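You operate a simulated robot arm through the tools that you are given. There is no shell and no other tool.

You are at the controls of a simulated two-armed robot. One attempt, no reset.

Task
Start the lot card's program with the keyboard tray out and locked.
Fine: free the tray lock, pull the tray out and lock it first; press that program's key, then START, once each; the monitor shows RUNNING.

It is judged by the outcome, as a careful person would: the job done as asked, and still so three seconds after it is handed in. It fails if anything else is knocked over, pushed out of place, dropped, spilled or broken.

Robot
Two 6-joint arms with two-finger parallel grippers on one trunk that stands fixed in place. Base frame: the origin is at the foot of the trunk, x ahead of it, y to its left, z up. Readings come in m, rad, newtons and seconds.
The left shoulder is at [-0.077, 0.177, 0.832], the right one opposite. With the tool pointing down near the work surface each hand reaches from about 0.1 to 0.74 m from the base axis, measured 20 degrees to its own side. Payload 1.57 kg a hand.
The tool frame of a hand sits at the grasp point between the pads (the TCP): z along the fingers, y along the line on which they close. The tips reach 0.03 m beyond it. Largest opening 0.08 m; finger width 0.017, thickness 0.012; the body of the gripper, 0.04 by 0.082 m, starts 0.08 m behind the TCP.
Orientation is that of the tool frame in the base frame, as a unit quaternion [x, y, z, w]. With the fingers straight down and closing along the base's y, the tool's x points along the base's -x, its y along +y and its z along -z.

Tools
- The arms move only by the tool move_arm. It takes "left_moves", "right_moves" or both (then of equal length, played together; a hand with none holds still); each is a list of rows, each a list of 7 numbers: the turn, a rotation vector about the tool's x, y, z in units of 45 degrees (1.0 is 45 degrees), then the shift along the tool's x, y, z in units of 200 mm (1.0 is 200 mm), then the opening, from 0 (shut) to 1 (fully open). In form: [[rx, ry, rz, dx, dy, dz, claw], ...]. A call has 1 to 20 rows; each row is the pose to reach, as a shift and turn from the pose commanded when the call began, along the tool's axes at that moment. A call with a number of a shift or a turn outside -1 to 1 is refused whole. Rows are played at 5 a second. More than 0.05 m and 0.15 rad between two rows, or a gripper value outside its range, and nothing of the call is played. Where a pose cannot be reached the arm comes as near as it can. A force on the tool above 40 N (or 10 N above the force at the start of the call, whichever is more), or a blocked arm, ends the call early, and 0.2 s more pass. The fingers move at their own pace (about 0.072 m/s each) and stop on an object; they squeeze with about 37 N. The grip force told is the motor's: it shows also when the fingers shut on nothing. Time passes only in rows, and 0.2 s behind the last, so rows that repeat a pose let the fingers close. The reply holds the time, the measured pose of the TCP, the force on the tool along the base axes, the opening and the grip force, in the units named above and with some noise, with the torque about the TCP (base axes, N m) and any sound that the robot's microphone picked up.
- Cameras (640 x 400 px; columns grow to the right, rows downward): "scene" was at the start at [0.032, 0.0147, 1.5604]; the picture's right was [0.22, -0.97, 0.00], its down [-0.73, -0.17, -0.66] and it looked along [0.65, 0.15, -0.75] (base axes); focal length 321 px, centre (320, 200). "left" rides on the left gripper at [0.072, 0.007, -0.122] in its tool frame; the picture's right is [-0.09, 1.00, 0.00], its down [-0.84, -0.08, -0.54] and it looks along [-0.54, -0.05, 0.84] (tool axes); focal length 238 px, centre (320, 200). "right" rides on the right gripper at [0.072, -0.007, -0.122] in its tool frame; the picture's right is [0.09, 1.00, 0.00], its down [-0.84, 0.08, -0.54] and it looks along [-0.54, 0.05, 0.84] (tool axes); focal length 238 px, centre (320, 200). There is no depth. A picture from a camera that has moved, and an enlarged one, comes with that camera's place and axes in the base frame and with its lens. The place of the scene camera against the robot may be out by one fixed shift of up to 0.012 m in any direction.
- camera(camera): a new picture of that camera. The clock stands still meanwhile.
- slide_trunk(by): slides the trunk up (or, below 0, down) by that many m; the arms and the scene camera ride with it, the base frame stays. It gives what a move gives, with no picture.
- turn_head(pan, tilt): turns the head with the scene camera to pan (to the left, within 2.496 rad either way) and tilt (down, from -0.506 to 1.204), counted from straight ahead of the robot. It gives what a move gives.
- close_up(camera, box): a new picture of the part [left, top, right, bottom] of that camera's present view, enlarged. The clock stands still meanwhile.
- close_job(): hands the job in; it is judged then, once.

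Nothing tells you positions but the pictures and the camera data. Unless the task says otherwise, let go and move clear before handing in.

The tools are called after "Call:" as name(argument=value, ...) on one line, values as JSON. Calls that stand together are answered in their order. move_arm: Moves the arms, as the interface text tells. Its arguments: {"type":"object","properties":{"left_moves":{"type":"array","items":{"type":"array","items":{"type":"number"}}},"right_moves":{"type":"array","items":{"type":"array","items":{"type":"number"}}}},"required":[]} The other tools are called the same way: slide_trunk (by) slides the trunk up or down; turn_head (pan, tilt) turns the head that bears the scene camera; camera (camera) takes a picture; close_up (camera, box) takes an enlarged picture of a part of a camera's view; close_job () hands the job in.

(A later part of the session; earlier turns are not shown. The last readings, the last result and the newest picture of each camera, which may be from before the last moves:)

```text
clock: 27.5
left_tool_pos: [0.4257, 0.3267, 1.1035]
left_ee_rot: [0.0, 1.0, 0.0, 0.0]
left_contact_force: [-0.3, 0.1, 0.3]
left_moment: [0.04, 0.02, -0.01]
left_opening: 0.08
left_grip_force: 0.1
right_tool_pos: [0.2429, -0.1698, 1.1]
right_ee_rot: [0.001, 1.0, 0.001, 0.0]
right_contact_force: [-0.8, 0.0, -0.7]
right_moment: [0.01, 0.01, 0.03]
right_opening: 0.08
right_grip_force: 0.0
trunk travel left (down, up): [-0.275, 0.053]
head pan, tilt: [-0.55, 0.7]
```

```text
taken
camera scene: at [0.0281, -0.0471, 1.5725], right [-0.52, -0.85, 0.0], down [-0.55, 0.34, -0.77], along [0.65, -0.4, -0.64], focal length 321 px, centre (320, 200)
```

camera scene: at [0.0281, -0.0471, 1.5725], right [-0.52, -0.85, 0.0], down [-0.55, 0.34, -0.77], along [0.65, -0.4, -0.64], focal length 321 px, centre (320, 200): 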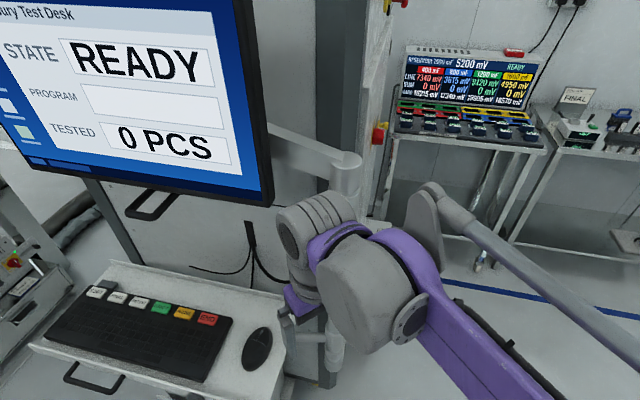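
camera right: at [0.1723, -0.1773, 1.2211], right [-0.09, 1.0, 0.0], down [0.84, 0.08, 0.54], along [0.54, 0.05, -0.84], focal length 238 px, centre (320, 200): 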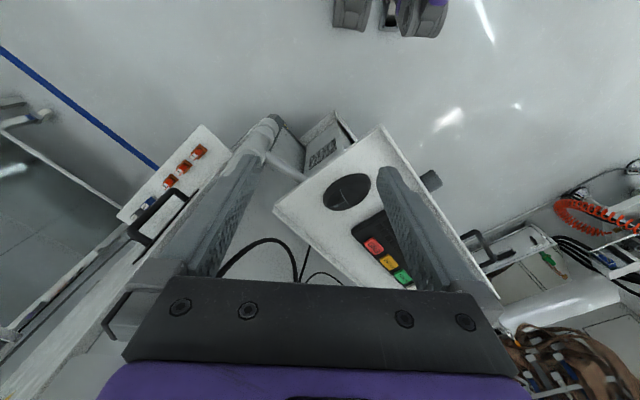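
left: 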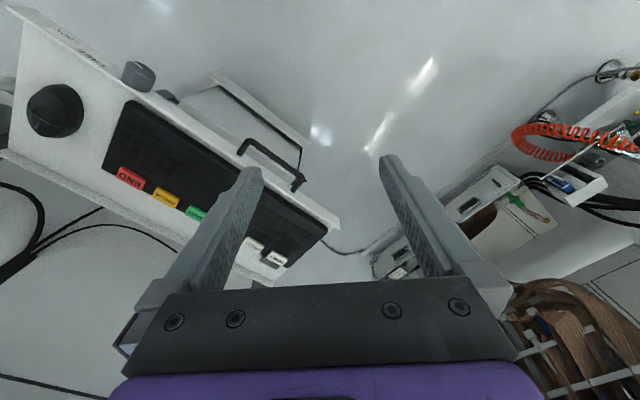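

No card yet; cartons at the left bench carry "LOT" labels. I'll zoom in there at high magnification, and over the rear benches too.

Call:
turn_head(pan=2.0, tilt=0.35)

Call:
camera(camera="scene")

Call:
close_up(camera="scene", box=[180, 150, 320, 240])

Call:
close_up(camera="scene", box=[40, 130, 220, 250])

Call:
close_up(camera="scene", box=[290, 120, 460, 220])

Call:
close_up(camera="scene", box=[440, 90, 640, 210])

```text
clock: 29.8
left_tool_pos: [0.4266, 0.3279, 1.1044]
left_ee_rot: [0.0, 1.0, 0.0, -0.001]
left_contact_force: [0.1, 0.0, 1.4]
left_moment: [0.03, 0.02, 0.01]
left_opening: 0.0801
left_grip_force: 0.0
right_tool_pos: [0.2431, -0.1701, 1.0991]
right_ee_rot: [0.0, 1.0, 0.0, 0.0]
right_contact_force: [-0.1, 0.1, 0.1]
right_moment: [0.05, 0.0, 0.0]
right_opening: 0.0799
right_grip_force: 0.1
trunk travel left (down, up): [-0.275, 0.053]
head pan, tilt: [2.0, 0.351]
```

```text
taken
camera scene: at [-0.0831, 0.0818, 1.6039], right [0.91, 0.42, 0.0], down [0.14, -0.31, -0.94], along [-0.39, 0.85, -0.34], focal length 321 px, centre (320, 200)
```

scene: 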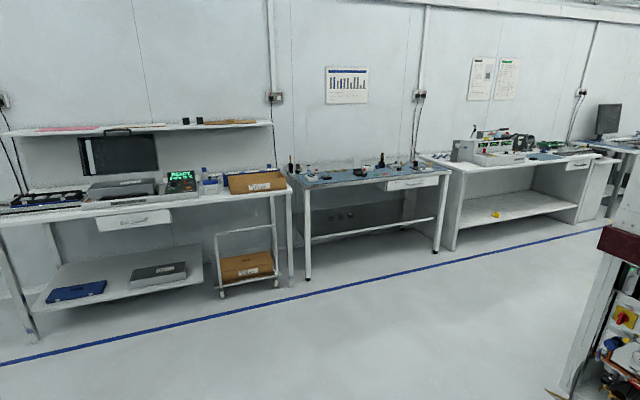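

```text
4.44 times, centred on (250, 195) of scene
camera zoom: at [-0.0831, 0.0818, 1.6039], right [0.91, 0.42, 0.0], down [0.14, -0.31, -0.94], along [-0.39, 0.85, -0.34], focal length 1426 px, centre (631, 222)
```

zoom: 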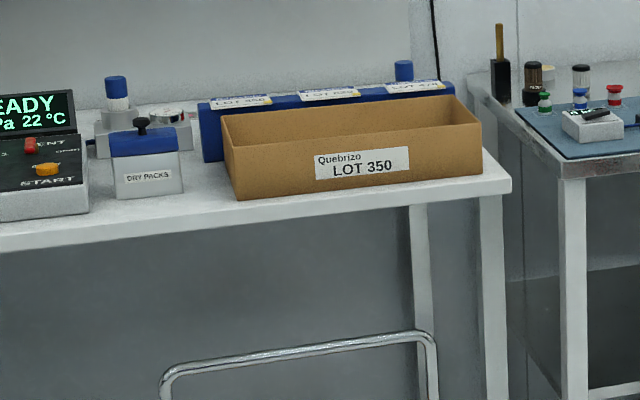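

```text
3.33 times, centred on (130, 190) of scene
camera zoom: at [-0.0831, 0.0818, 1.6039], right [0.91, 0.42, 0.0], down [0.14, -0.31, -0.94], along [-0.39, 0.85, -0.34], focal length 1070 px, centre (953, 233)
```

zoom: 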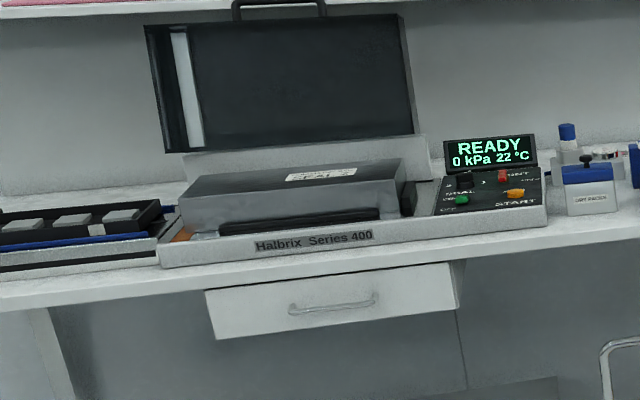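

```text
3.76 times, centred on (375, 170) of scene
camera zoom: at [-0.0831, 0.0818, 1.6039], right [0.91, 0.42, 0.0], down [0.14, -0.31, -0.94], along [-0.39, 0.85, -0.34], focal length 1208 px, centre (113, 313)
```

zoom: 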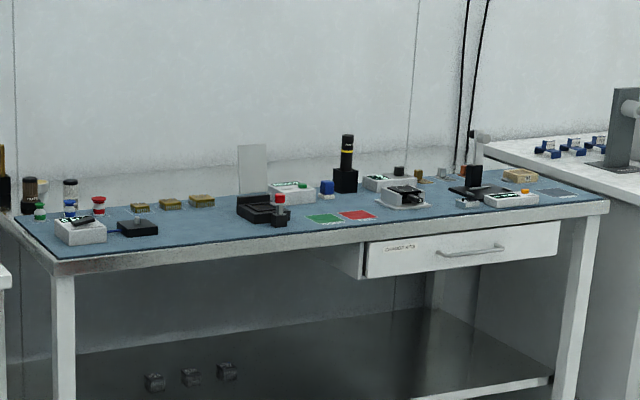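

```text
3.20 times, centred on (540, 150) of scene
camera zoom: at [-0.0831, 0.0818, 1.6039], right [0.91, 0.42, 0.0], down [0.14, -0.31, -0.94], along [-0.39, 0.85, -0.34], focal length 1027 px, centre (-384, 360)
```

zoom: 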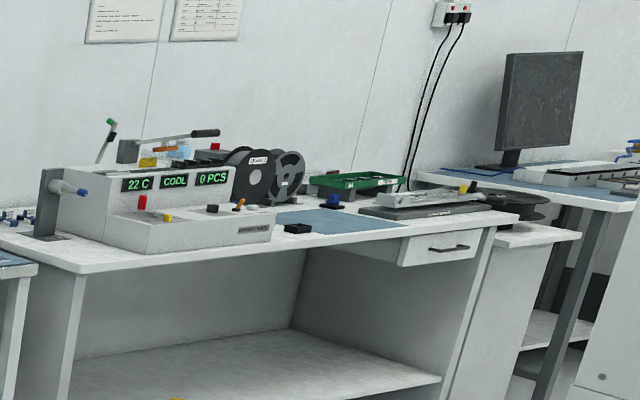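

No lot card on those benches. I'll use the left hand's camera to look at the tray's front and what's under it: first yaw it to face the tray.

Call:
move_arm(left_moves=[[0, 0, 0.16, 0, 0, 0, 1], [0, 0, 0.33, 0, 0, 0, 1], [0, 0, 0.5, 0, 0, 0, 1], [0, 0, 0.66, 0, 0, 0, 1], [0, 0, 0.83, 0, 0, 0, 1], [0, 0, 1, 0, 0, 0, 1]])

Call:
camera(camera="left")

Call:
turn_head(pan=0.225, tilt=0.848)

Call:
camera(camera="scene")

```text
clock: 31.2
left_tool_pos: [0.4268, 0.3285, 1.1052]
left_ee_rot: [0.383, 0.924, 0.0, 0.001]
left_contact_force: [0.1, 0.1, 0.0]
left_moment: [-0.01, -0.03, 0.01]
left_opening: 0.08
left_grip_force: 0.1
right_tool_pos: [0.2431, -0.1712, 1.0992]
right_ee_rot: [-0.001, 1.0, 0.0, 0.0]
right_contact_force: [0.3, -0.5, -0.2]
right_moment: [0.05, 0.01, 0.02]
right_opening: 0.0801
right_grip_force: 0.0
trunk travel left (down, up): [-0.275, 0.053]
head pan, tilt: [2.0, 0.351]
```

```text
taken
camera left: at [0.3807, 0.3837, 1.2275], right [0.77, 0.64, 0.0], down [0.54, -0.65, 0.54], along [0.35, -0.42, -0.84], focal length 238 px, centre (320, 200)
```

left: 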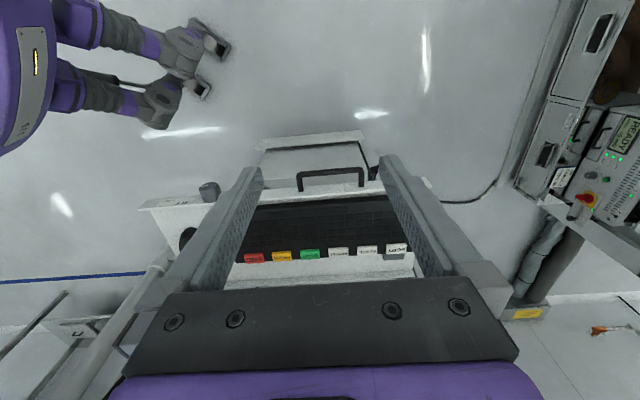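

```text
clock: 33.0
left_tool_pos: [0.427, 0.3272, 1.1051]
left_ee_rot: [0.382, 0.924, 0.001, 0.0]
left_contact_force: [-0.7, -0.2, -0.5]
left_moment: [-0.04, -0.01, -0.03]
left_opening: 0.08
left_grip_force: 0.1
right_tool_pos: [0.2451, -0.1701, 1.0988]
right_ee_rot: [0.0, 1.0, 0.0, 0.0]
right_contact_force: [-0.7, -0.1, 0.6]
right_moment: [0.01, -0.03, 0.03]
right_opening: 0.08
right_grip_force: 0.0
trunk travel left (down, up): [-0.275, 0.053]
head pan, tilt: [0.225, 0.848]
```

```text
taken
camera scene: at [0.0319, 0.0147, 1.5604], right [0.22, -0.97, 0.0], down [-0.73, -0.17, -0.66], along [0.64, 0.15, -0.75], focal length 321 px, centre (320, 200)
```

scene: 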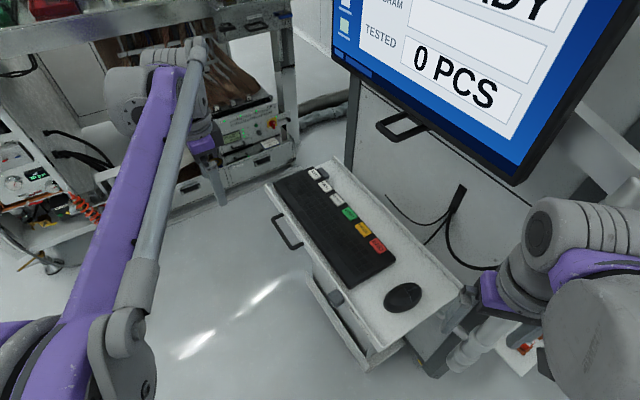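

Now I'll pitch the left hand up to see the tray front face and below it.

Call:
move_arm(left_moves=[[0, -0.16, 0, 0, 0, 0, 1], [0, -0.33, 0, 0, 0, 0, 1], [0, -0.5, 0, 0, 0, 0, 1], [0, -0.66, 0, 0, 0, 0, 1], [0, -0.83, 0, 0, 0, 0, 1], [0, -1, 0, 0, 0, 0, 1]])

Call:
camera(camera="left")

```text
clock: 34.4
left_tool_pos: [0.4267, 0.3286, 1.1034]
left_ee_rot: [0.353, 0.853, -0.146, 0.355]
left_contact_force: [-0.2, 0.1, -0.2]
left_moment: [-0.02, 0.02, 0.03]
left_opening: 0.0801
left_grip_force: 0.1
right_tool_pos: [0.2427, -0.1699, 1.0998]
right_ee_rot: [0.0, 1.0, 0.001, 0.0]
right_contact_force: [0.0, -0.4, -0.6]
right_moment: [-0.03, 0.02, -0.01]
right_opening: 0.08
right_grip_force: 0.0
trunk travel left (down, up): [-0.275, 0.053]
head pan, tilt: [0.225, 0.848]
```

```text
taken
camera left: at [0.3341, 0.4299, 1.1404], right [0.75, 0.66, 0.07], down [0.09, -0.2, 0.98], along [0.66, -0.72, -0.21], focal length 238 px, centre (320, 200)
```

left: 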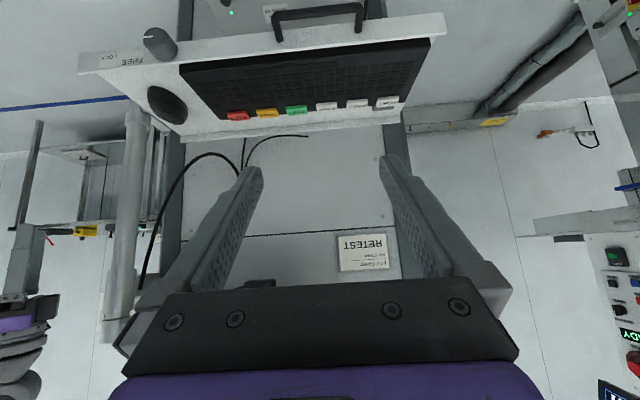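

A card is on the cabinet face behind the monitor, reading (upside down) "RETEST". Let me zoom in to confirm it's the lot card.

Call:
close_up(camera="left", box=[325, 225, 400, 280])

Call:
close_up(camera="left", box=[70, 0, 450, 140])

Call:
close_up(camera="left", box=[70, 10, 230, 130])

```text
7.27 times, centred on (362, 252) of left
camera zoom: at [0.3341, 0.4299, 1.1404], right [0.75, 0.66, 0.07], down [0.09, -0.2, 0.98], along [0.66, -0.72, -0.21], focal length 1734 px, centre (11, -182)
```

zoom: 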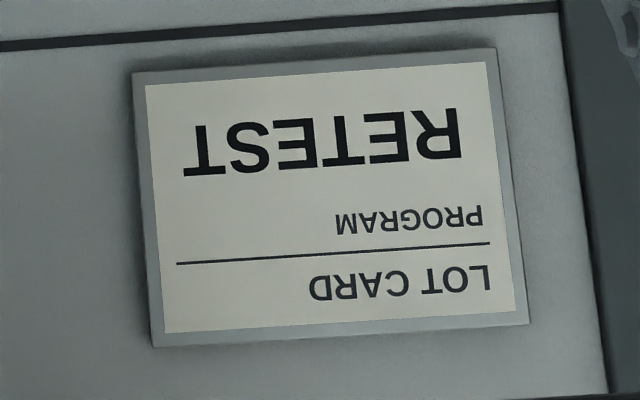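

```text
1.68 times, centred on (260, 70) of left
camera zoom: at [0.3341, 0.4299, 1.1404], right [0.75, 0.66, 0.07], down [0.09, -0.2, 0.98], along [0.66, -0.72, -0.21], focal length 401 px, centre (421, 419)
```

zoom: 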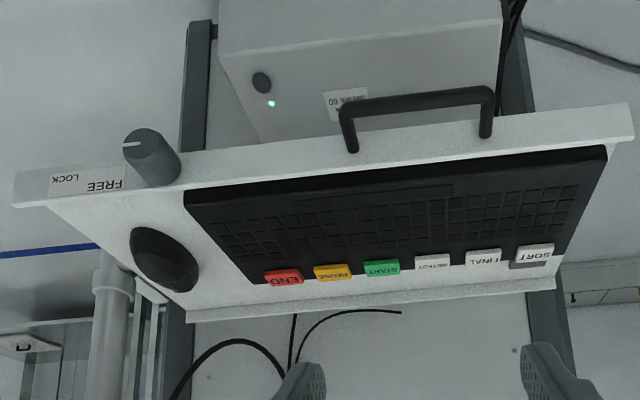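

```text
3.33 times, centred on (150, 70) of left
camera zoom: at [0.3341, 0.4299, 1.1404], right [0.75, 0.66, 0.07], down [0.09, -0.2, 0.98], along [0.66, -0.72, -0.21], focal length 794 px, centre (887, 633)
```

zoom: 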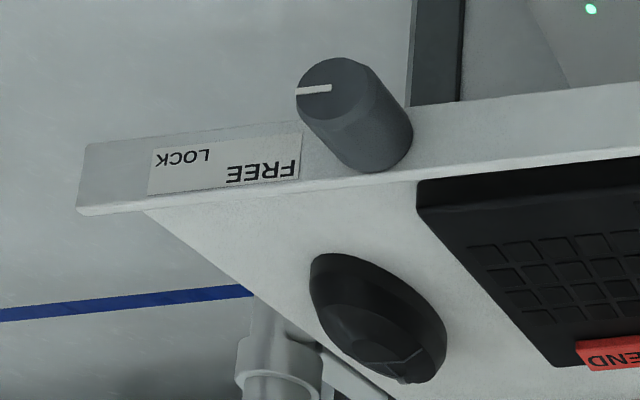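

Confirmed: LOT CARD – PROGRAM RETEST. Now I need a closer, better view of the lock knob and FREE/LOCK label, so I'll bring the left hand camera closer to the tray front.

Call:
move_arm(left_moves=[[0, 0, 0, 0.1, -0.16, 0.12, 1], [0, 0, 0, 0.2, -0.32, 0.24, 1], [0, 0, 0, 0.3, -0.48, 0.36, 1], [0, 0, 0, 0.4, -0.64, 0.48, 1], [0, 0, 0, 0.5, -0.8, 0.55, 1]])

Call:
camera(camera="left")

Call:
camera(camera="scene")

```text
clock: 35.6
left_tool_pos: [0.318, 0.2092, 0.9557]
left_ee_rot: [0.354, 0.853, -0.147, 0.354]
left_contact_force: [0.1, 0.6, 0.0]
left_moment: [0.0, 0.0, 0.01]
left_opening: 0.0801
left_grip_force: 0.0
right_tool_pos: [0.2425, -0.1706, 1.0978]
right_ee_rot: [-0.001, 1.0, 0.0, 0.001]
right_contact_force: [-0.1, 0.5, 0.6]
right_moment: [-0.01, -0.01, -0.01]
right_opening: 0.0799
right_grip_force: 0.0
trunk travel left (down, up): [-0.275, 0.053]
head pan, tilt: [0.225, 0.848]
```

```text
taken
camera left: at [0.2262, 0.3102, 0.9926], right [0.75, 0.66, 0.07], down [0.09, -0.2, 0.97], along [0.66, -0.72, -0.21], focal length 238 px, centre (320, 200)
```

left: 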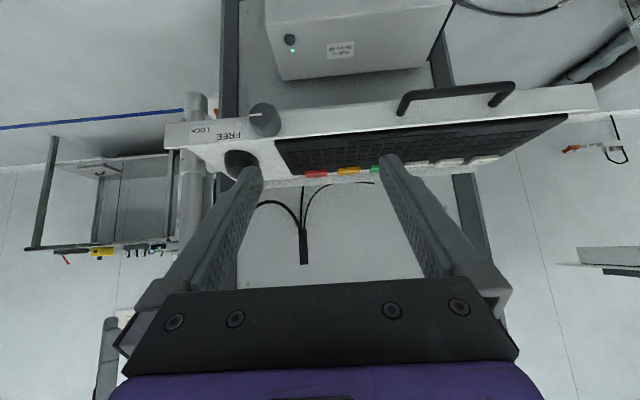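

```text
taken
camera scene: at [0.0312, 0.0144, 1.5604], right [0.22, -0.97, 0.0], down [-0.73, -0.17, -0.66], along [0.65, 0.15, -0.75], focal length 321 px, centre (320, 200)
```

scene: 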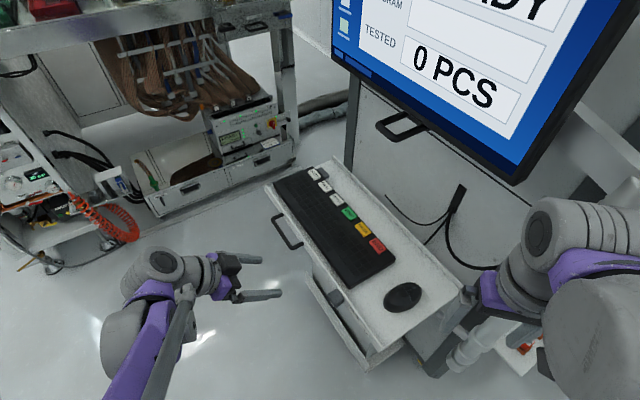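

Call:
close_up(camera="left", box=[150, 80, 310, 180])

Call:
close_up(camera="left", box=[370, 60, 530, 180])

Call:
close_up(camera="scene", box=[260, 150, 480, 380])

```text
4.00 times, centred on (230, 130) of left
camera zoom: at [0.2262, 0.3102, 0.9926], right [0.75, 0.66, 0.07], down [0.09, -0.2, 0.97], along [0.66, -0.72, -0.21], focal length 953 px, centre (680, 480)
```

zoom: 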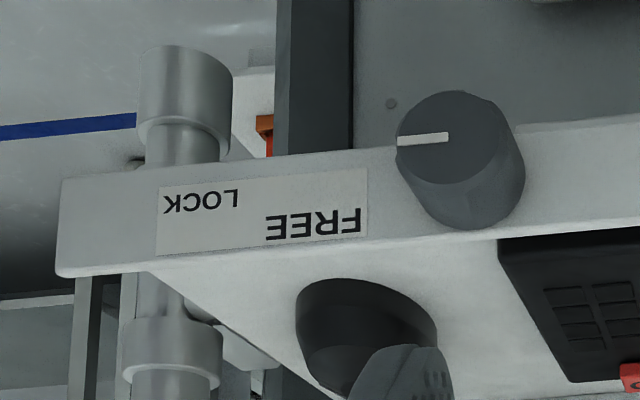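

```text
3.33 times, centred on (450, 120) of left
camera zoom: at [0.2262, 0.3102, 0.9926], right [0.75, 0.66, 0.07], down [0.09, -0.2, 0.97], along [0.66, -0.72, -0.21], focal length 794 px, centre (-113, 467)
```

zoom: 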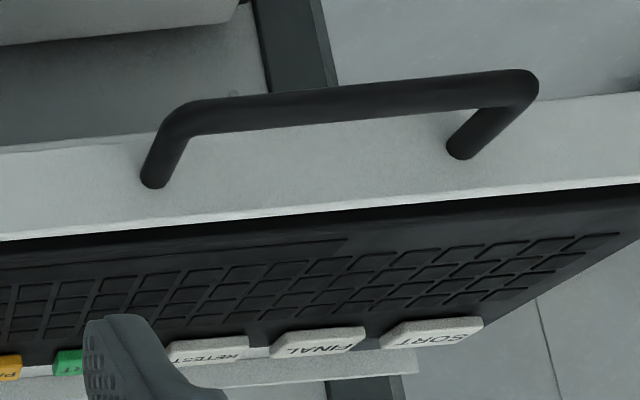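

```text
1.74 times, centred on (370, 265) of scene
camera zoom: at [0.0312, 0.0144, 1.5604], right [0.22, -0.97, 0.0], down [-0.73, -0.17, -0.66], along [0.65, 0.15, -0.75], focal length 558 px, centre (233, 87)
```

zoom: 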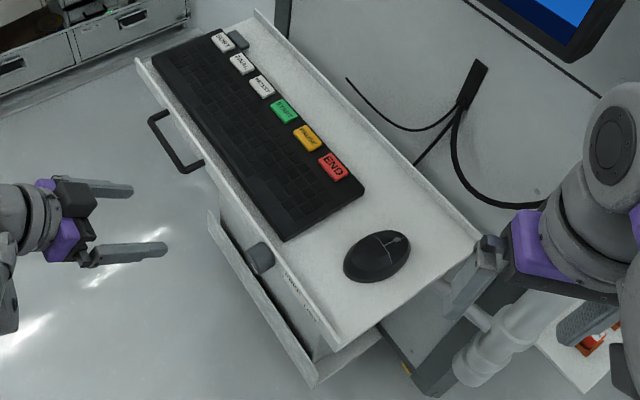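

The lot card says RETEST. The knob (about 36 mm diameter) is at about (0.36, 0.07, 0.82) with its pointer at 3 o'clock (LOCK); FREE should be at 12 o'clock (counter-clockwise). I'll move the right arm out of the way first, and bring the left tool back to vertical.

Call:
move_arm(right_moves=[[0, 0, 0, 0.08, -0.17, 0, 1], [0, 0, 0, 0.16, -0.34, 0, 1], [0, 0, 0, 0.24, -0.51, 0, 1], [0, 0, 0, 0.32, -0.68, 0, 1], [0, 0, 0, 0.4, -0.84, 0, 1], [0, 0, 0, 0.45, -1.0, 0, 1]])

Call:
move_arm(left_moves=[[0, 0.16, 0, 0, 0, 0, 1], [0, 0.33, 0, 0, 0, 0, 1], [0, 0.5, 0, 0, 0, 0, 1], [0, 0.66, 0, 0, 0, 0, 1], [0, 0.83, 0, 0, 0, 0, 1], [0, 1, 0, 0, 0, 0, 1]])

Call:
camera(camera="left")

Call:
camera(camera="scene")

```text
clock: 37.0
left_tool_pos: [0.3186, 0.2099, 0.9567]
left_ee_rot: [0.354, 0.853, -0.147, 0.354]
left_contact_force: [0.3, 0.0, -0.7]
left_moment: [0.0, -0.03, 0.0]
left_opening: 0.0798
left_grip_force: 0.0
right_tool_pos: [0.1585, -0.356, 1.0928]
right_ee_rot: [-0.028, 1.0, 0.004, -0.001]
right_contact_force: [-0.5, 0.0, 0.7]
right_moment: [0.01, 0.01, 0.02]
right_opening: 0.0798
right_grip_force: 0.1
trunk travel left (down, up): [-0.275, 0.053]
head pan, tilt: [0.225, 0.848]
```

```text
clock: 38.4
left_tool_pos: [0.3177, 0.2107, 0.9566]
left_ee_rot: [0.382, 0.924, 0.001, -0.001]
left_contact_force: [-0.3, -0.2, -0.6]
left_moment: [0.02, 0.03, -0.05]
left_opening: 0.08
left_grip_force: 0.0
right_tool_pos: [0.1596, -0.357, 1.0941]
right_ee_rot: [-0.026, 1.0, 0.004, 0.0]
right_contact_force: [0.4, 0.4, -0.7]
right_moment: [-0.01, -0.03, 0.01]
right_opening: 0.08
right_grip_force: 0.1
trunk travel left (down, up): [-0.275, 0.053]
head pan, tilt: [0.225, 0.848]
```

```text
taken
camera left: at [0.2734, 0.2652, 1.079], right [0.77, 0.64, 0.0], down [0.54, -0.65, 0.54], along [0.35, -0.41, -0.84], focal length 238 px, centre (320, 200)
```

left: 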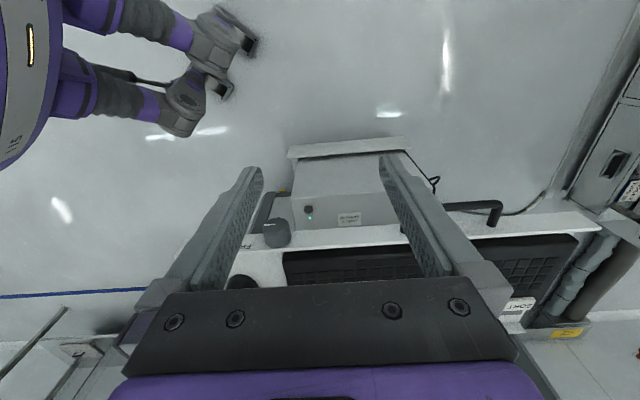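

```text
taken
camera scene: at [0.0326, 0.0145, 1.5604], right [0.22, -0.97, 0.0], down [-0.73, -0.17, -0.66], along [0.64, 0.15, -0.75], focal length 321 px, centre (320, 200)
```

scene: 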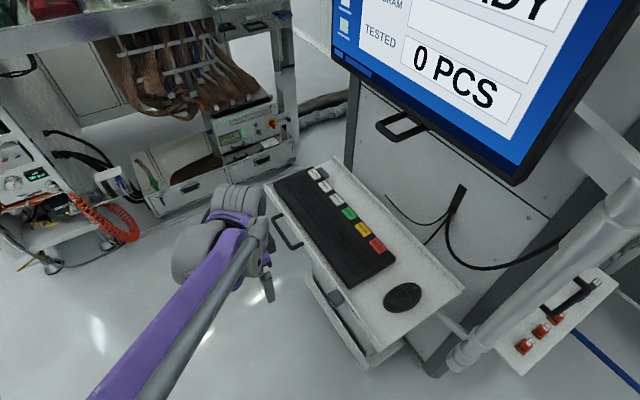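

Both arms are clear. Now I tilt the left hand -45° about its x axis (so fingers point away-and-down), preparing to grip the knob from its upper-right side.

Call:
move_arm(left_moves=[[-0.16, 0, 0, 0, 0, 0, 1], [-0.33, 0, 0, 0, 0, 0, 1], [-0.5, 0, 0, 0, 0, 0, 1], [-0.66, 0, 0, 0, 0, 0, 1], [-0.83, 0, 0, 0, 0, 0, 1], [-1, 0, 0, 0, 0, 0, 1]])

Call:
camera(camera="left")

Call:
camera(camera="scene")

```text
clock: 39.8
left_tool_pos: [0.3187, 0.2099, 0.9566]
left_ee_rot: [0.352, 0.854, 0.355, 0.146]
left_contact_force: [0.5, 0.7, -0.3]
left_moment: [0.01, -0.01, 0.05]
left_opening: 0.0799
left_grip_force: 0.0
right_tool_pos: [0.1601, -0.3588, 1.0945]
right_ee_rot: [-0.027, 1.0, 0.004, 0.001]
right_contact_force: [0.6, -0.2, 0.2]
right_moment: [-0.05, -0.04, 0.04]
right_opening: 0.0802
right_grip_force: 0.1
trunk travel left (down, up): [-0.275, 0.053]
head pan, tilt: [0.225, 0.848]
```

```text
taken
camera left: at [0.2101, 0.203, 1.0479], right [0.56, 0.43, 0.71], down [0.28, -0.9, 0.33], along [0.78, 0.02, -0.63], focal length 238 px, centre (320, 200)
```

left: 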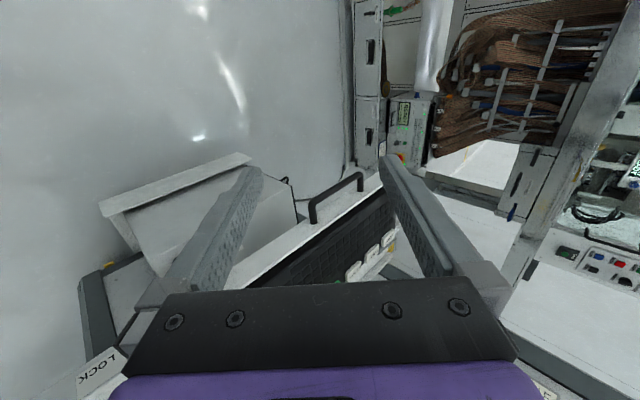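

```text
taken
camera scene: at [0.0321, 0.0146, 1.5604], right [0.22, -0.97, 0.0], down [-0.73, -0.17, -0.66], along [0.64, 0.15, -0.75], focal length 321 px, centre (320, 200)
```

scene: 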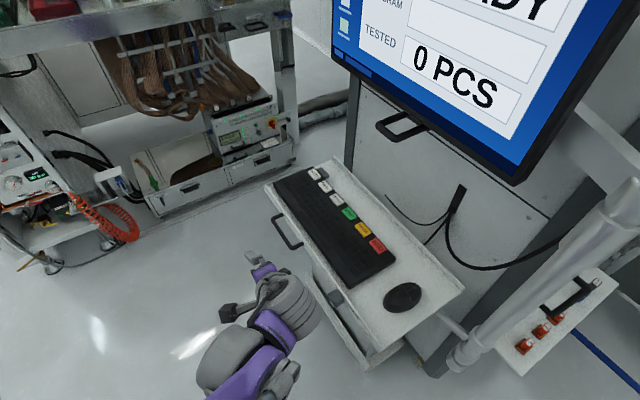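

The tilt works. Now I move in over the panel line (v direction) first, then to a pre-grasp about 10 cm from the knob.

Call:
move_arm(left_moves=[[0, 0, 0, -0.17, 0, 0, 1], [0, 0, 0, -0.34, 0, 0, 1], [0, 0, 0, -0.51, 0, 0, 1], [0, 0, 0, -0.69, 0, 0, 1], [0, 0, 0, -0.69, -0.15, -0.054, 1], [0, 0, 0, -0.69, -0.3, -0.107, 1], [0, 0, 0, -0.69, -0.45, -0.16, 1], [0, 0, 0, -0.69, -0.6, -0.214, 1], [0, 0, 0, -0.69, -0.74, -0.268, 1]])

Call:
camera(camera="left")

Call:
camera(camera="scene")

```text
clock: 41.8
left_tool_pos: [0.3158, 0.0116, 0.8884]
left_ee_rot: [0.352, 0.854, 0.354, 0.146]
left_contact_force: [0.1, 0.2, -0.3]
left_moment: [-0.05, -0.02, -0.01]
left_opening: 0.0799
left_grip_force: 0.1
right_tool_pos: [0.1615, -0.3591, 1.0949]
right_ee_rot: [-0.026, 1.0, 0.003, 0.0]
right_contact_force: [0.0, -0.2, 0.0]
right_moment: [0.01, -0.01, -0.04]
right_opening: 0.0798
right_grip_force: 0.1
trunk travel left (down, up): [-0.275, 0.053]
head pan, tilt: [0.225, 0.848]
```

```text
taken
camera left: at [0.2073, 0.0041, 0.9809], right [0.56, 0.43, 0.7], down [0.28, -0.9, 0.33], along [0.78, 0.01, -0.63], focal length 238 px, centre (320, 200)
```

left: 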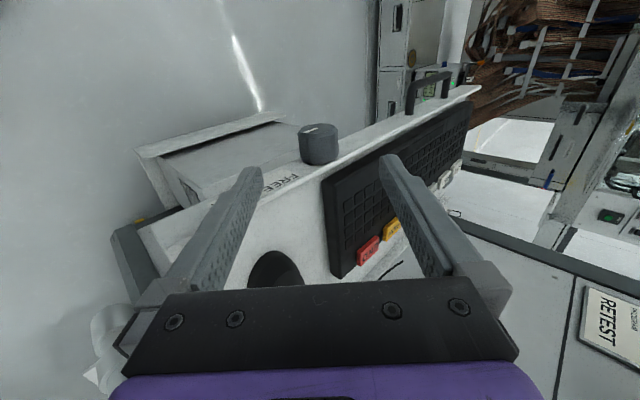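

```text
taken
camera scene: at [0.0318, 0.0141, 1.5604], right [0.22, -0.97, 0.0], down [-0.73, -0.17, -0.66], along [0.64, 0.15, -0.75], focal length 321 px, centre (320, 200)
```

scene: 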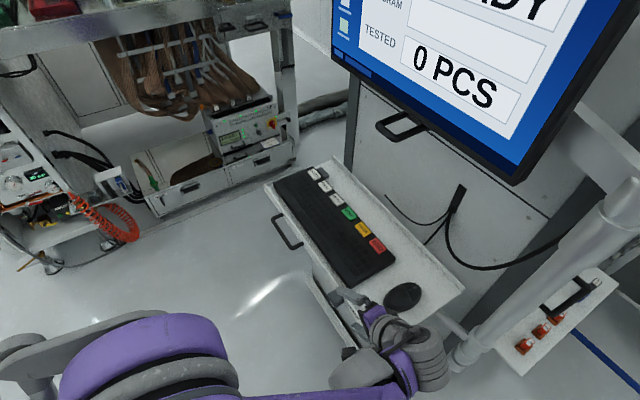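

Pre-grasp reached; the knob sits centred between the fingers. Let me zoom to check alignment before approaching.

Call:
close_up(camera="left", box=[240, 90, 400, 190])

```text
4.00 times, centred on (320, 140) of left
camera zoom: at [0.2073, 0.0041, 0.9809], right [0.56, 0.43, 0.7], down [0.28, -0.9, 0.33], along [0.78, 0.01, -0.63], focal length 953 px, centre (320, 440)
```

zoom: 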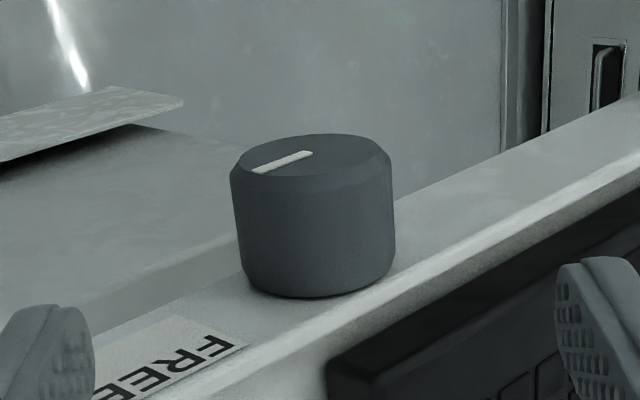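

Alignment is within about 1–2 mm. Approaching the knob along the tool axis with fingers open.

Call:
move_arm(left_moves=[[0, 0, 0, 0, 0, 0.12, 1], [0, 0, 0, 0, 0, 0.24, 1], [0, 0, 0, 0, 0, 0.36, 1], [0, 0, 0, 0, 0, 0.43, 1], [0, 0, 0, 0, 0, 0.495, 1]])

Call:
camera(camera="left")

Call:
camera(camera="scene")

```text
clock: 43.0
left_tool_pos: [0.3645, 0.0604, 0.8196]
left_ee_rot: [0.353, 0.853, 0.354, 0.146]
left_contact_force: [-0.7, 0.0, 0.2]
left_moment: [0.0, 0.02, -0.04]
left_opening: 0.0802
left_grip_force: 0.0
right_tool_pos: [0.1623, -0.3595, 1.0952]
right_ee_rot: [-0.027, 1.0, 0.004, 0.0]
right_contact_force: [-0.1, 0.1, -0.8]
right_moment: [-0.03, 0.01, 0.0]
right_opening: 0.0801
right_grip_force: 0.1
trunk travel left (down, up): [-0.275, 0.053]
head pan, tilt: [0.225, 0.848]
```

```text
taken
camera left: at [0.2566, 0.0543, 0.9116], right [0.56, 0.43, 0.7], down [0.28, -0.9, 0.33], along [0.78, 0.01, -0.63], focal length 238 px, centre (320, 200)
```

left: 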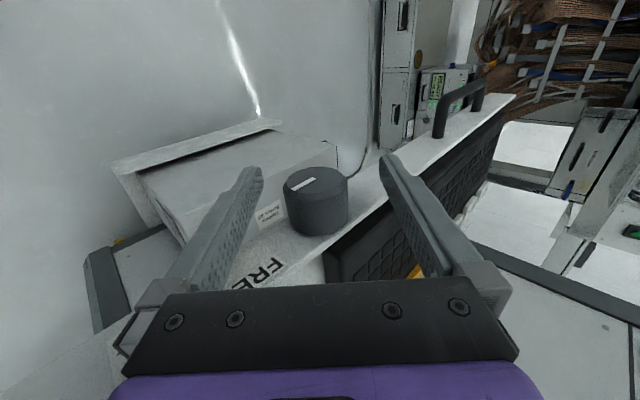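

```text
taken
camera scene: at [0.0323, 0.0147, 1.5604], right [0.22, -0.97, 0.0], down [-0.73, -0.17, -0.66], along [0.64, 0.15, -0.75], focal length 321 px, centre (320, 200)
```

scene: 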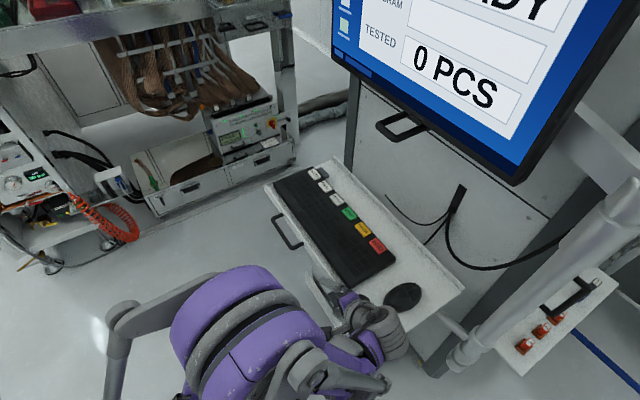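

The knob is between the fingers. I shift 2 mm toward the panel and close on it.

Call:
move_arm(left_moves=[[0, 0, 0, -0.01, 0, 0, 1], [0, 0, 0, -0.01, 0, 0, 0], [0, 0, 0, -0.01, 0, 0, 0], [0, 0, 0, -0.01, 0, 0, 0], [0, 0, 0, -0.01, 0, 0, 0]])

Call:
close_up(camera="left", box=[220, 120, 440, 290])

```text
clock: 44.4
left_tool_pos: [0.3646, 0.0575, 0.8167]
left_ee_rot: [0.354, 0.856, 0.349, 0.144]
left_contact_force: [-4.2, -2.7, -13.0]
left_moment: [0.37, 0.42, 0.06]
left_opening: 0.0372
left_grip_force: 43.6
right_tool_pos: [0.1625, -0.3586, 1.095]
right_ee_rot: [-0.028, 1.0, 0.005, 0.001]
right_contact_force: [-0.5, -0.7, -1.3]
right_moment: [-0.04, 0.01, 0.02]
right_opening: 0.0799
right_grip_force: 0.0
trunk travel left (down, up): [-0.275, 0.053]
head pan, tilt: [0.225, 0.848]
stopped in row 5 (left hand): the force on the tool passed its limit at 41 N (the readings are from after the stop); the commanded pose is now the measured one
```

```text
2.35 times, centred on (330, 205) of left
camera zoom: at [0.2573, 0.0519, 0.911], right [0.57, 0.44, 0.7], down [0.29, -0.9, 0.33], along [0.77, 0.01, -0.64], focal length 561 px, centre (296, 188)
```

zoom: 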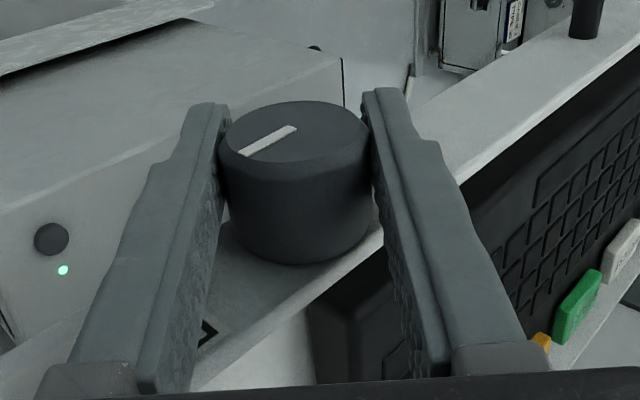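

Gripped the knob (opening 37 mm). Now rotating it counter-clockwise about its axis (tool x positive), 45° first.

Call:
move_arm(left_moves=[[0.14, 0, 0, 0, 0, 0, 0], [0.28, 0, 0, 0, 0, 0, 0], [0.42, 0, 0, 0, 0, 0, 0], [0.56, 0, 0, 0, 0, 0, 0], [0.7, 0, 0, 0, 0, 0, 0], [0.85, 0, 0, 0, 0, 0, 0], [1, 0, 0, 0, 0, 0, 0]])

Call:
camera(camera="left")

```text
clock: 46.0
left_tool_pos: [0.3663, 0.0584, 0.8178]
left_ee_rot: [0.383, 0.924, -0.003, -0.002]
left_contact_force: [1.0, -3.3, -8.4]
left_moment: [-0.23, -0.21, 0.09]
left_opening: 0.0373
left_grip_force: 43.6
right_tool_pos: [0.1617, -0.3595, 1.0954]
right_ee_rot: [-0.027, 1.0, 0.004, 0.0]
right_contact_force: [-0.1, -0.1, 0.4]
right_moment: [0.02, 0.01, 0.01]
right_opening: 0.0799
right_grip_force: 0.0
trunk travel left (down, up): [-0.275, 0.053]
head pan, tilt: [0.225, 0.848]
```

```text
taken
camera left: at [0.3201, 0.1149, 0.9417], right [0.77, 0.64, -0.01], down [0.54, -0.64, 0.54], along [0.34, -0.42, -0.84], focal length 238 px, centre (320, 200)
```

left: 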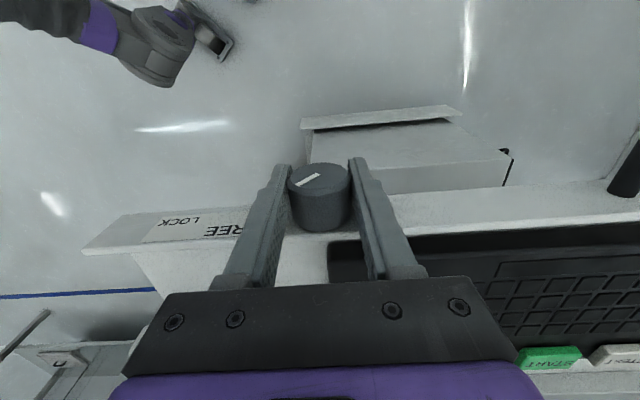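

The pointer has turned about 45° with the gripper. Continuing another 45°.

Call:
move_arm(left_moves=[[0.14, 0, 0, 0, 0, 0, 0], [0.28, 0, 0, 0, 0, 0, 0], [0.42, 0, 0, 0, 0, 0, 0], [0.56, 0, 0, 0, 0, 0, 0], [0.7, 0, 0, 0, 0, 0, 0], [0.85, 0, 0, 0, 0, 0, 0], [1, 0, 0, 0, 0, 0, 0]])

Call:
camera(camera="left")

Call:
camera(camera="scene")

```text
clock: 47.6
left_tool_pos: [0.3678, 0.0601, 0.8181]
left_ee_rot: [0.352, 0.852, -0.358, -0.148]
left_contact_force: [11.0, 11.6, 2.7]
left_moment: [0.71, -0.07, -0.66]
left_opening: 0.0372
left_grip_force: 43.2
right_tool_pos: [0.1614, -0.3569, 1.095]
right_ee_rot: [-0.027, 1.0, 0.003, -0.001]
right_contact_force: [-0.2, -1.2, -0.5]
right_moment: [0.02, -0.01, -0.03]
right_opening: 0.0799
right_grip_force: 0.0
trunk travel left (down, up): [-0.275, 0.053]
head pan, tilt: [0.225, 0.848]
```

```text
taken
camera left: at [0.3799, 0.1752, 0.9001], right [0.56, 0.43, -0.71], down [0.83, -0.36, 0.44], along [-0.07, -0.83, -0.55], focal length 238 px, centre (320, 200)
```

left: 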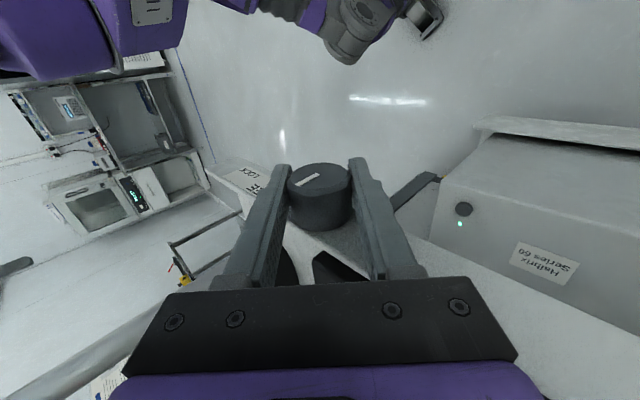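

```text
taken
camera scene: at [0.0329, 0.0161, 1.5604], right [0.22, -0.97, 0.0], down [-0.73, -0.17, -0.66], along [0.64, 0.15, -0.75], focal length 321 px, centre (320, 200)
```

scene: 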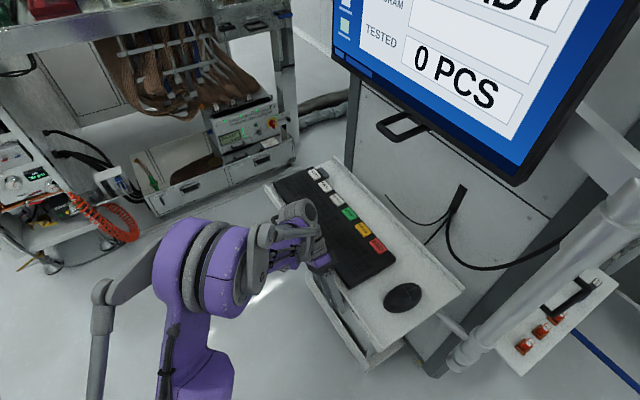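

The knob has turned nearly 90°. Let me zoom to check the pointer.

Call:
close_up(camera="left", box=[220, 130, 400, 250])

```text
3.33 times, centred on (310, 190) of left
camera zoom: at [0.3799, 0.1752, 0.9001], right [0.56, 0.43, -0.71], down [0.83, -0.36, 0.44], along [-0.07, -0.83, -0.55], focal length 794 px, centre (353, 233)
```

zoom: 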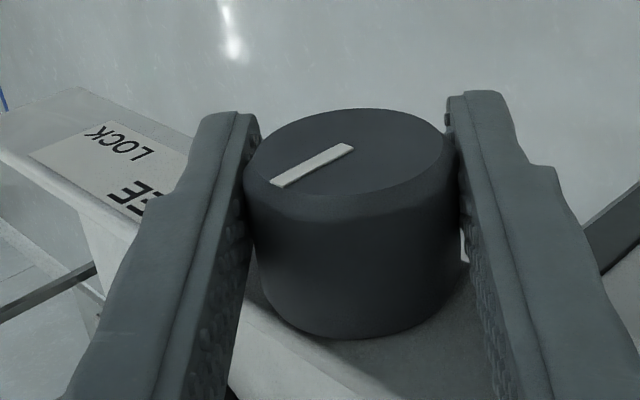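

The pointer is now at 12 o'clock (FREE), a full 90° turn with no slip. Releasing and backing off along the tool axis.

Call:
move_arm(left_moves=[[0, 0, 0, 0, 0, 0, 1], [0, 0, 0, 0, 0, 0, 1], [0, 0, 0, 0, 0, 0, 1], [0, 0, 0, 0, 0, -0.15, 1], [0, 0, 0, 0, 0, -0.3, 1], [0, 0, 0, 0, 0, -0.45, 1], [0, 0, 0, 0, 0, -0.6, 1]])

Call:
camera(camera="left")

```text
clock: 49.2
left_tool_pos: [0.4264, 0.1122, 0.903]
left_ee_rot: [0.352, 0.855, -0.353, -0.142]
left_contact_force: [-0.3, -0.7, 0.6]
left_moment: [-0.02, 0.02, 0.01]
left_opening: 0.0799
left_grip_force: 0.1
left hand out of reach, approached as far as the arm can: row 7
right_tool_pos: [0.1615, -0.359, 1.0955]
right_ee_rot: [-0.027, 1.0, 0.003, 0.0]
right_contact_force: [-0.4, -0.2, -0.6]
right_moment: [0.04, -0.04, 0.0]
right_opening: 0.0798
right_grip_force: 0.0
trunk travel left (down, up): [-0.275, 0.053]
head pan, tilt: [0.225, 0.848]
```

```text
taken
camera left: at [0.4389, 0.2272, 0.9859], right [0.57, 0.44, -0.7], down [0.82, -0.35, 0.44], along [-0.05, -0.83, -0.56], focal length 238 px, centre (320, 200)
```

left: 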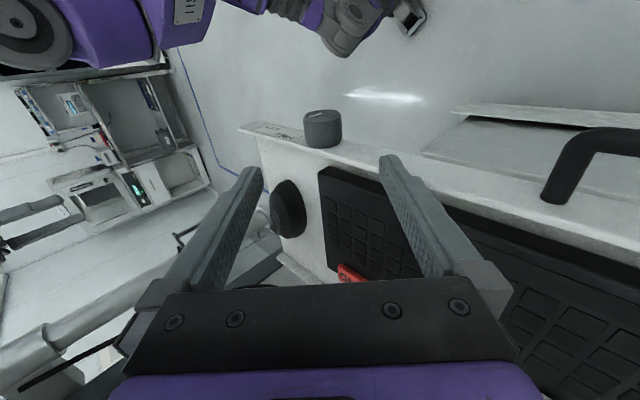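

Released; the tray wasn't disturbed and the knob is at FREE. Now bring the left hand upright, then go yaw for the handle grasp.

Call:
move_arm(left_moves=[[-0.16, 0, 0, 0, 0, 0, 0.45], [-0.33, 0, 0, 0, 0, 0, 0.45], [-0.5, 0, 0, 0, 0, 0, 0.45], [-0.66, 0, 0, 0, 0, 0, 0.45], [-0.83, 0, 0, 0, 0, 0, 0.45], [-1, 0, 0, 0, 0, 0, 0.45]])

Call:
move_arm(left_moves=[[0, 0, 0, 0.1, 0.1, -0.1, 0.45], [0, 0, 0, 0.2, 0.2, -0.2, 0.45], [0, 0, 0, 0.3, 0.3, -0.3, 0.45], [0, 0, -0.16, 0.35, 0.45, -0.35, 0.45], [0, 0, -0.33, 0.35, 0.55, -0.35, 0.45], [0, 0, -0.5, 0.35, 0.65, -0.35, 0.45], [0, 0, -0.66, 0.35, 0.65, -0.35, 0.45], [0, 0, -0.83, 0.35, 0.65, -0.35, 0.45], [0, 0, -1, 0.35, 0.65, -0.35, 0.45]])

Call:
camera(camera="left")

Call:
camera(camera="scene")

```text
clock: 50.6
left_tool_pos: [0.4269, 0.1117, 0.9029]
left_ee_rot: [0.383, 0.924, -0.002, 0.0]
left_contact_force: [0.4, -0.7, 0.7]
left_moment: [0.0, -0.01, -0.01]
left_opening: 0.0362
left_grip_force: 0.2
right_tool_pos: [0.1607, -0.3588, 1.0937]
right_ee_rot: [-0.027, 1.0, 0.004, -0.001]
right_contact_force: [0.0, -0.3, 0.0]
right_moment: [0.04, -0.01, -0.01]
right_opening: 0.0801
right_grip_force: 0.0
trunk travel left (down, up): [-0.275, 0.053]
head pan, tilt: [0.225, 0.848]
```

```text
clock: 52.6
left_tool_pos: [0.4686, 0.2541, 0.9714]
left_ee_rot: [-0.002, 1.0, -0.003, -0.001]
left_contact_force: [0.0, -0.4, -0.9]
left_moment: [0.02, 0.01, 0.02]
left_opening: 0.0362
left_grip_force: 0.0
right_tool_pos: [0.1609, -0.3581, 1.0945]
right_ee_rot: [-0.027, 1.0, 0.004, -0.001]
right_contact_force: [0.4, 0.7, -1.0]
right_moment: [-0.01, -0.04, 0.0]
right_opening: 0.0797
right_grip_force: 0.0
trunk travel left (down, up): [-0.275, 0.053]
head pan, tilt: [0.225, 0.848]
```

```text
taken
camera left: at [0.397, 0.2615, 1.0954], right [0.09, 1.0, -0.01], down [0.84, -0.07, 0.54], along [0.54, -0.05, -0.84], focal length 238 px, centre (320, 200)
```

left: 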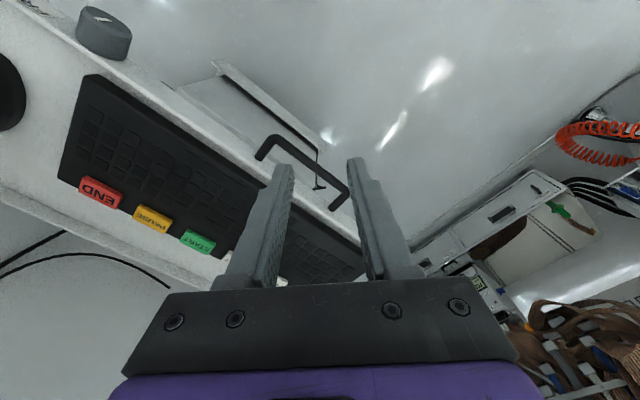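

```text
taken
camera scene: at [0.0318, 0.0146, 1.5604], right [0.22, -0.97, 0.0], down [-0.73, -0.17, -0.66], along [0.64, 0.15, -0.75], focal length 321 px, centre (320, 200)
```

scene: 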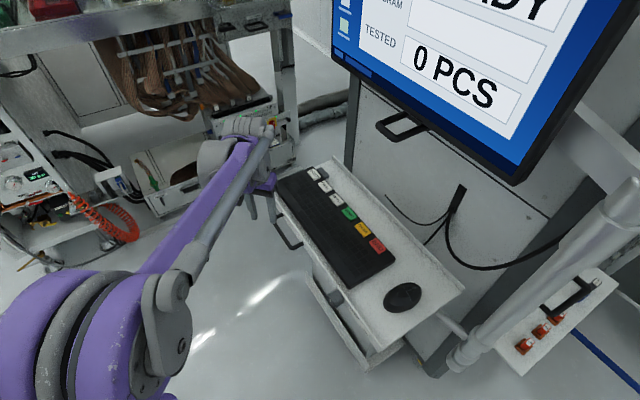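

Another 45° of yaw so that the fingers close across the handle bar.

Call:
move_arm(left_moves=[[0, 0, -0.16, 0, 0, 0, 0.45], [0, 0, -0.33, 0, 0, 0, 0.45], [0, 0, -0.5, 0, 0, 0, 0.45], [0, 0, -0.66, 0, 0, 0, 0.45], [0, 0, -0.83, 0, 0, 0, 0.45], [0, 0, -1, 0, 0, 0, 0.45]])

Call:
camera(camera="left")

Call:
close_up(camera="left", box=[200, 60, 440, 220])

```text
clock: 54.0
left_tool_pos: [0.4681, 0.2545, 0.9716]
left_ee_rot: [-0.384, 0.923, -0.001, -0.003]
left_contact_force: [0.4, -0.4, -0.5]
left_moment: [0.0, 0.01, 0.0]
left_opening: 0.0363
left_grip_force: 0.1
right_tool_pos: [0.1612, -0.3589, 1.0961]
right_ee_rot: [-0.027, 1.0, 0.004, 0.0]
right_contact_force: [0.2, -0.3, 0.6]
right_moment: [0.02, 0.0, 0.0]
right_opening: 0.0803
right_grip_force: 0.1
trunk travel left (down, up): [-0.275, 0.053]
head pan, tilt: [0.225, 0.848]
```

```text
taken
camera left: at [0.414, 0.2089, 1.0953], right [-0.64, 0.77, 0.0], down [0.65, 0.54, 0.54], along [0.41, 0.34, -0.84], focal length 238 px, centre (320, 200)
```

left: 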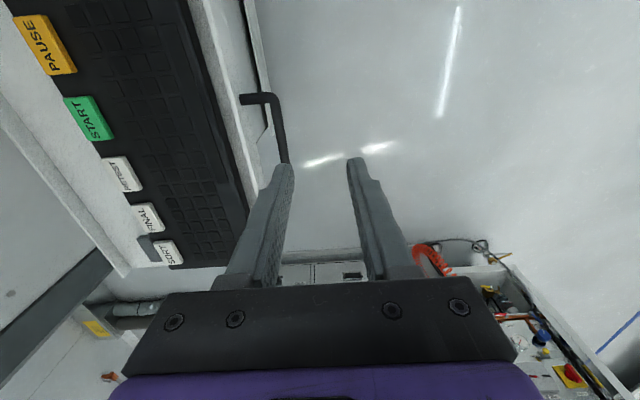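

```text
2.50 times, centred on (320, 140) of left
camera zoom: at [0.414, 0.2089, 1.0953], right [-0.64, 0.77, 0.0], down [0.65, 0.54, 0.54], along [0.41, 0.34, -0.84], focal length 596 px, centre (320, 350)
```

zoom: 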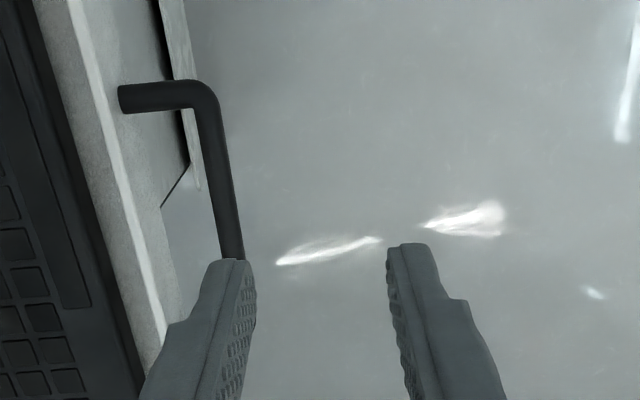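

The bar is at about u=0.536, v=-0.198, z=0.822. I'll align over it, narrow the opening to 30 mm, and descend halfway to verify.

Call:
move_arm(left_moves=[[0, 0, 0, -0.06, -0.12, 0, 0.375], [0, 0, 0, -0.125, -0.235, 0, 0.375], [0, 0, 0, -0.125, -0.235, 0.2, 0.375], [0, 0, 0, -0.125, -0.235, 0.4, 0.375]])

Call:
camera(camera="left")

Call:
close_up(camera="left", box=[200, 60, 440, 220])

```text
clock: 55.0
left_tool_pos: [0.5188, 0.2378, 0.8908]
left_ee_rot: [-0.383, 0.924, -0.003, -0.003]
left_contact_force: [0.3, -0.1, 0.5]
left_moment: [0.01, -0.02, 0.03]
left_opening: 0.0301
left_grip_force: 0.1
right_tool_pos: [0.1618, -0.3584, 1.0949]
right_ee_rot: [-0.027, 1.0, 0.003, 0.0]
right_contact_force: [-0.5, -0.2, 0.0]
right_moment: [0.01, 0.01, 0.02]
right_opening: 0.0798
right_grip_force: 0.1
trunk travel left (down, up): [-0.275, 0.053]
head pan, tilt: [0.225, 0.848]
```

```text
taken
camera left: at [0.465, 0.1927, 1.0149], right [-0.64, 0.77, 0.0], down [0.65, 0.54, 0.54], along [0.41, 0.34, -0.84], focal length 238 px, centre (320, 200)
```

left: 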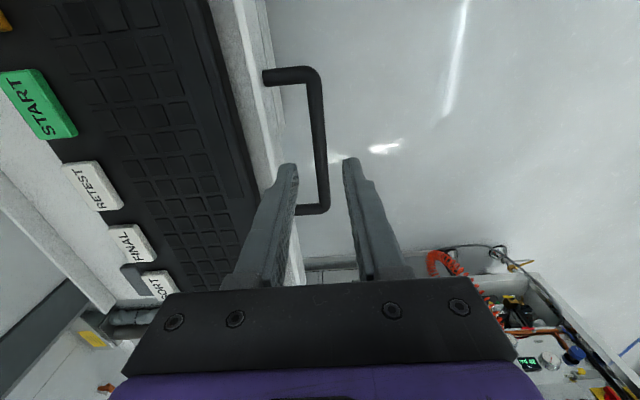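

```text
2.50 times, centred on (320, 140) of left
camera zoom: at [0.465, 0.1927, 1.0149], right [-0.64, 0.77, 0.0], down [0.65, 0.54, 0.54], along [0.41, 0.34, -0.84], focal length 596 px, centre (320, 350)
```

zoom: 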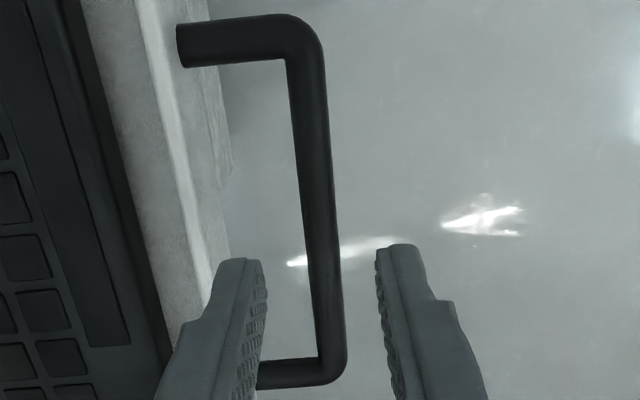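

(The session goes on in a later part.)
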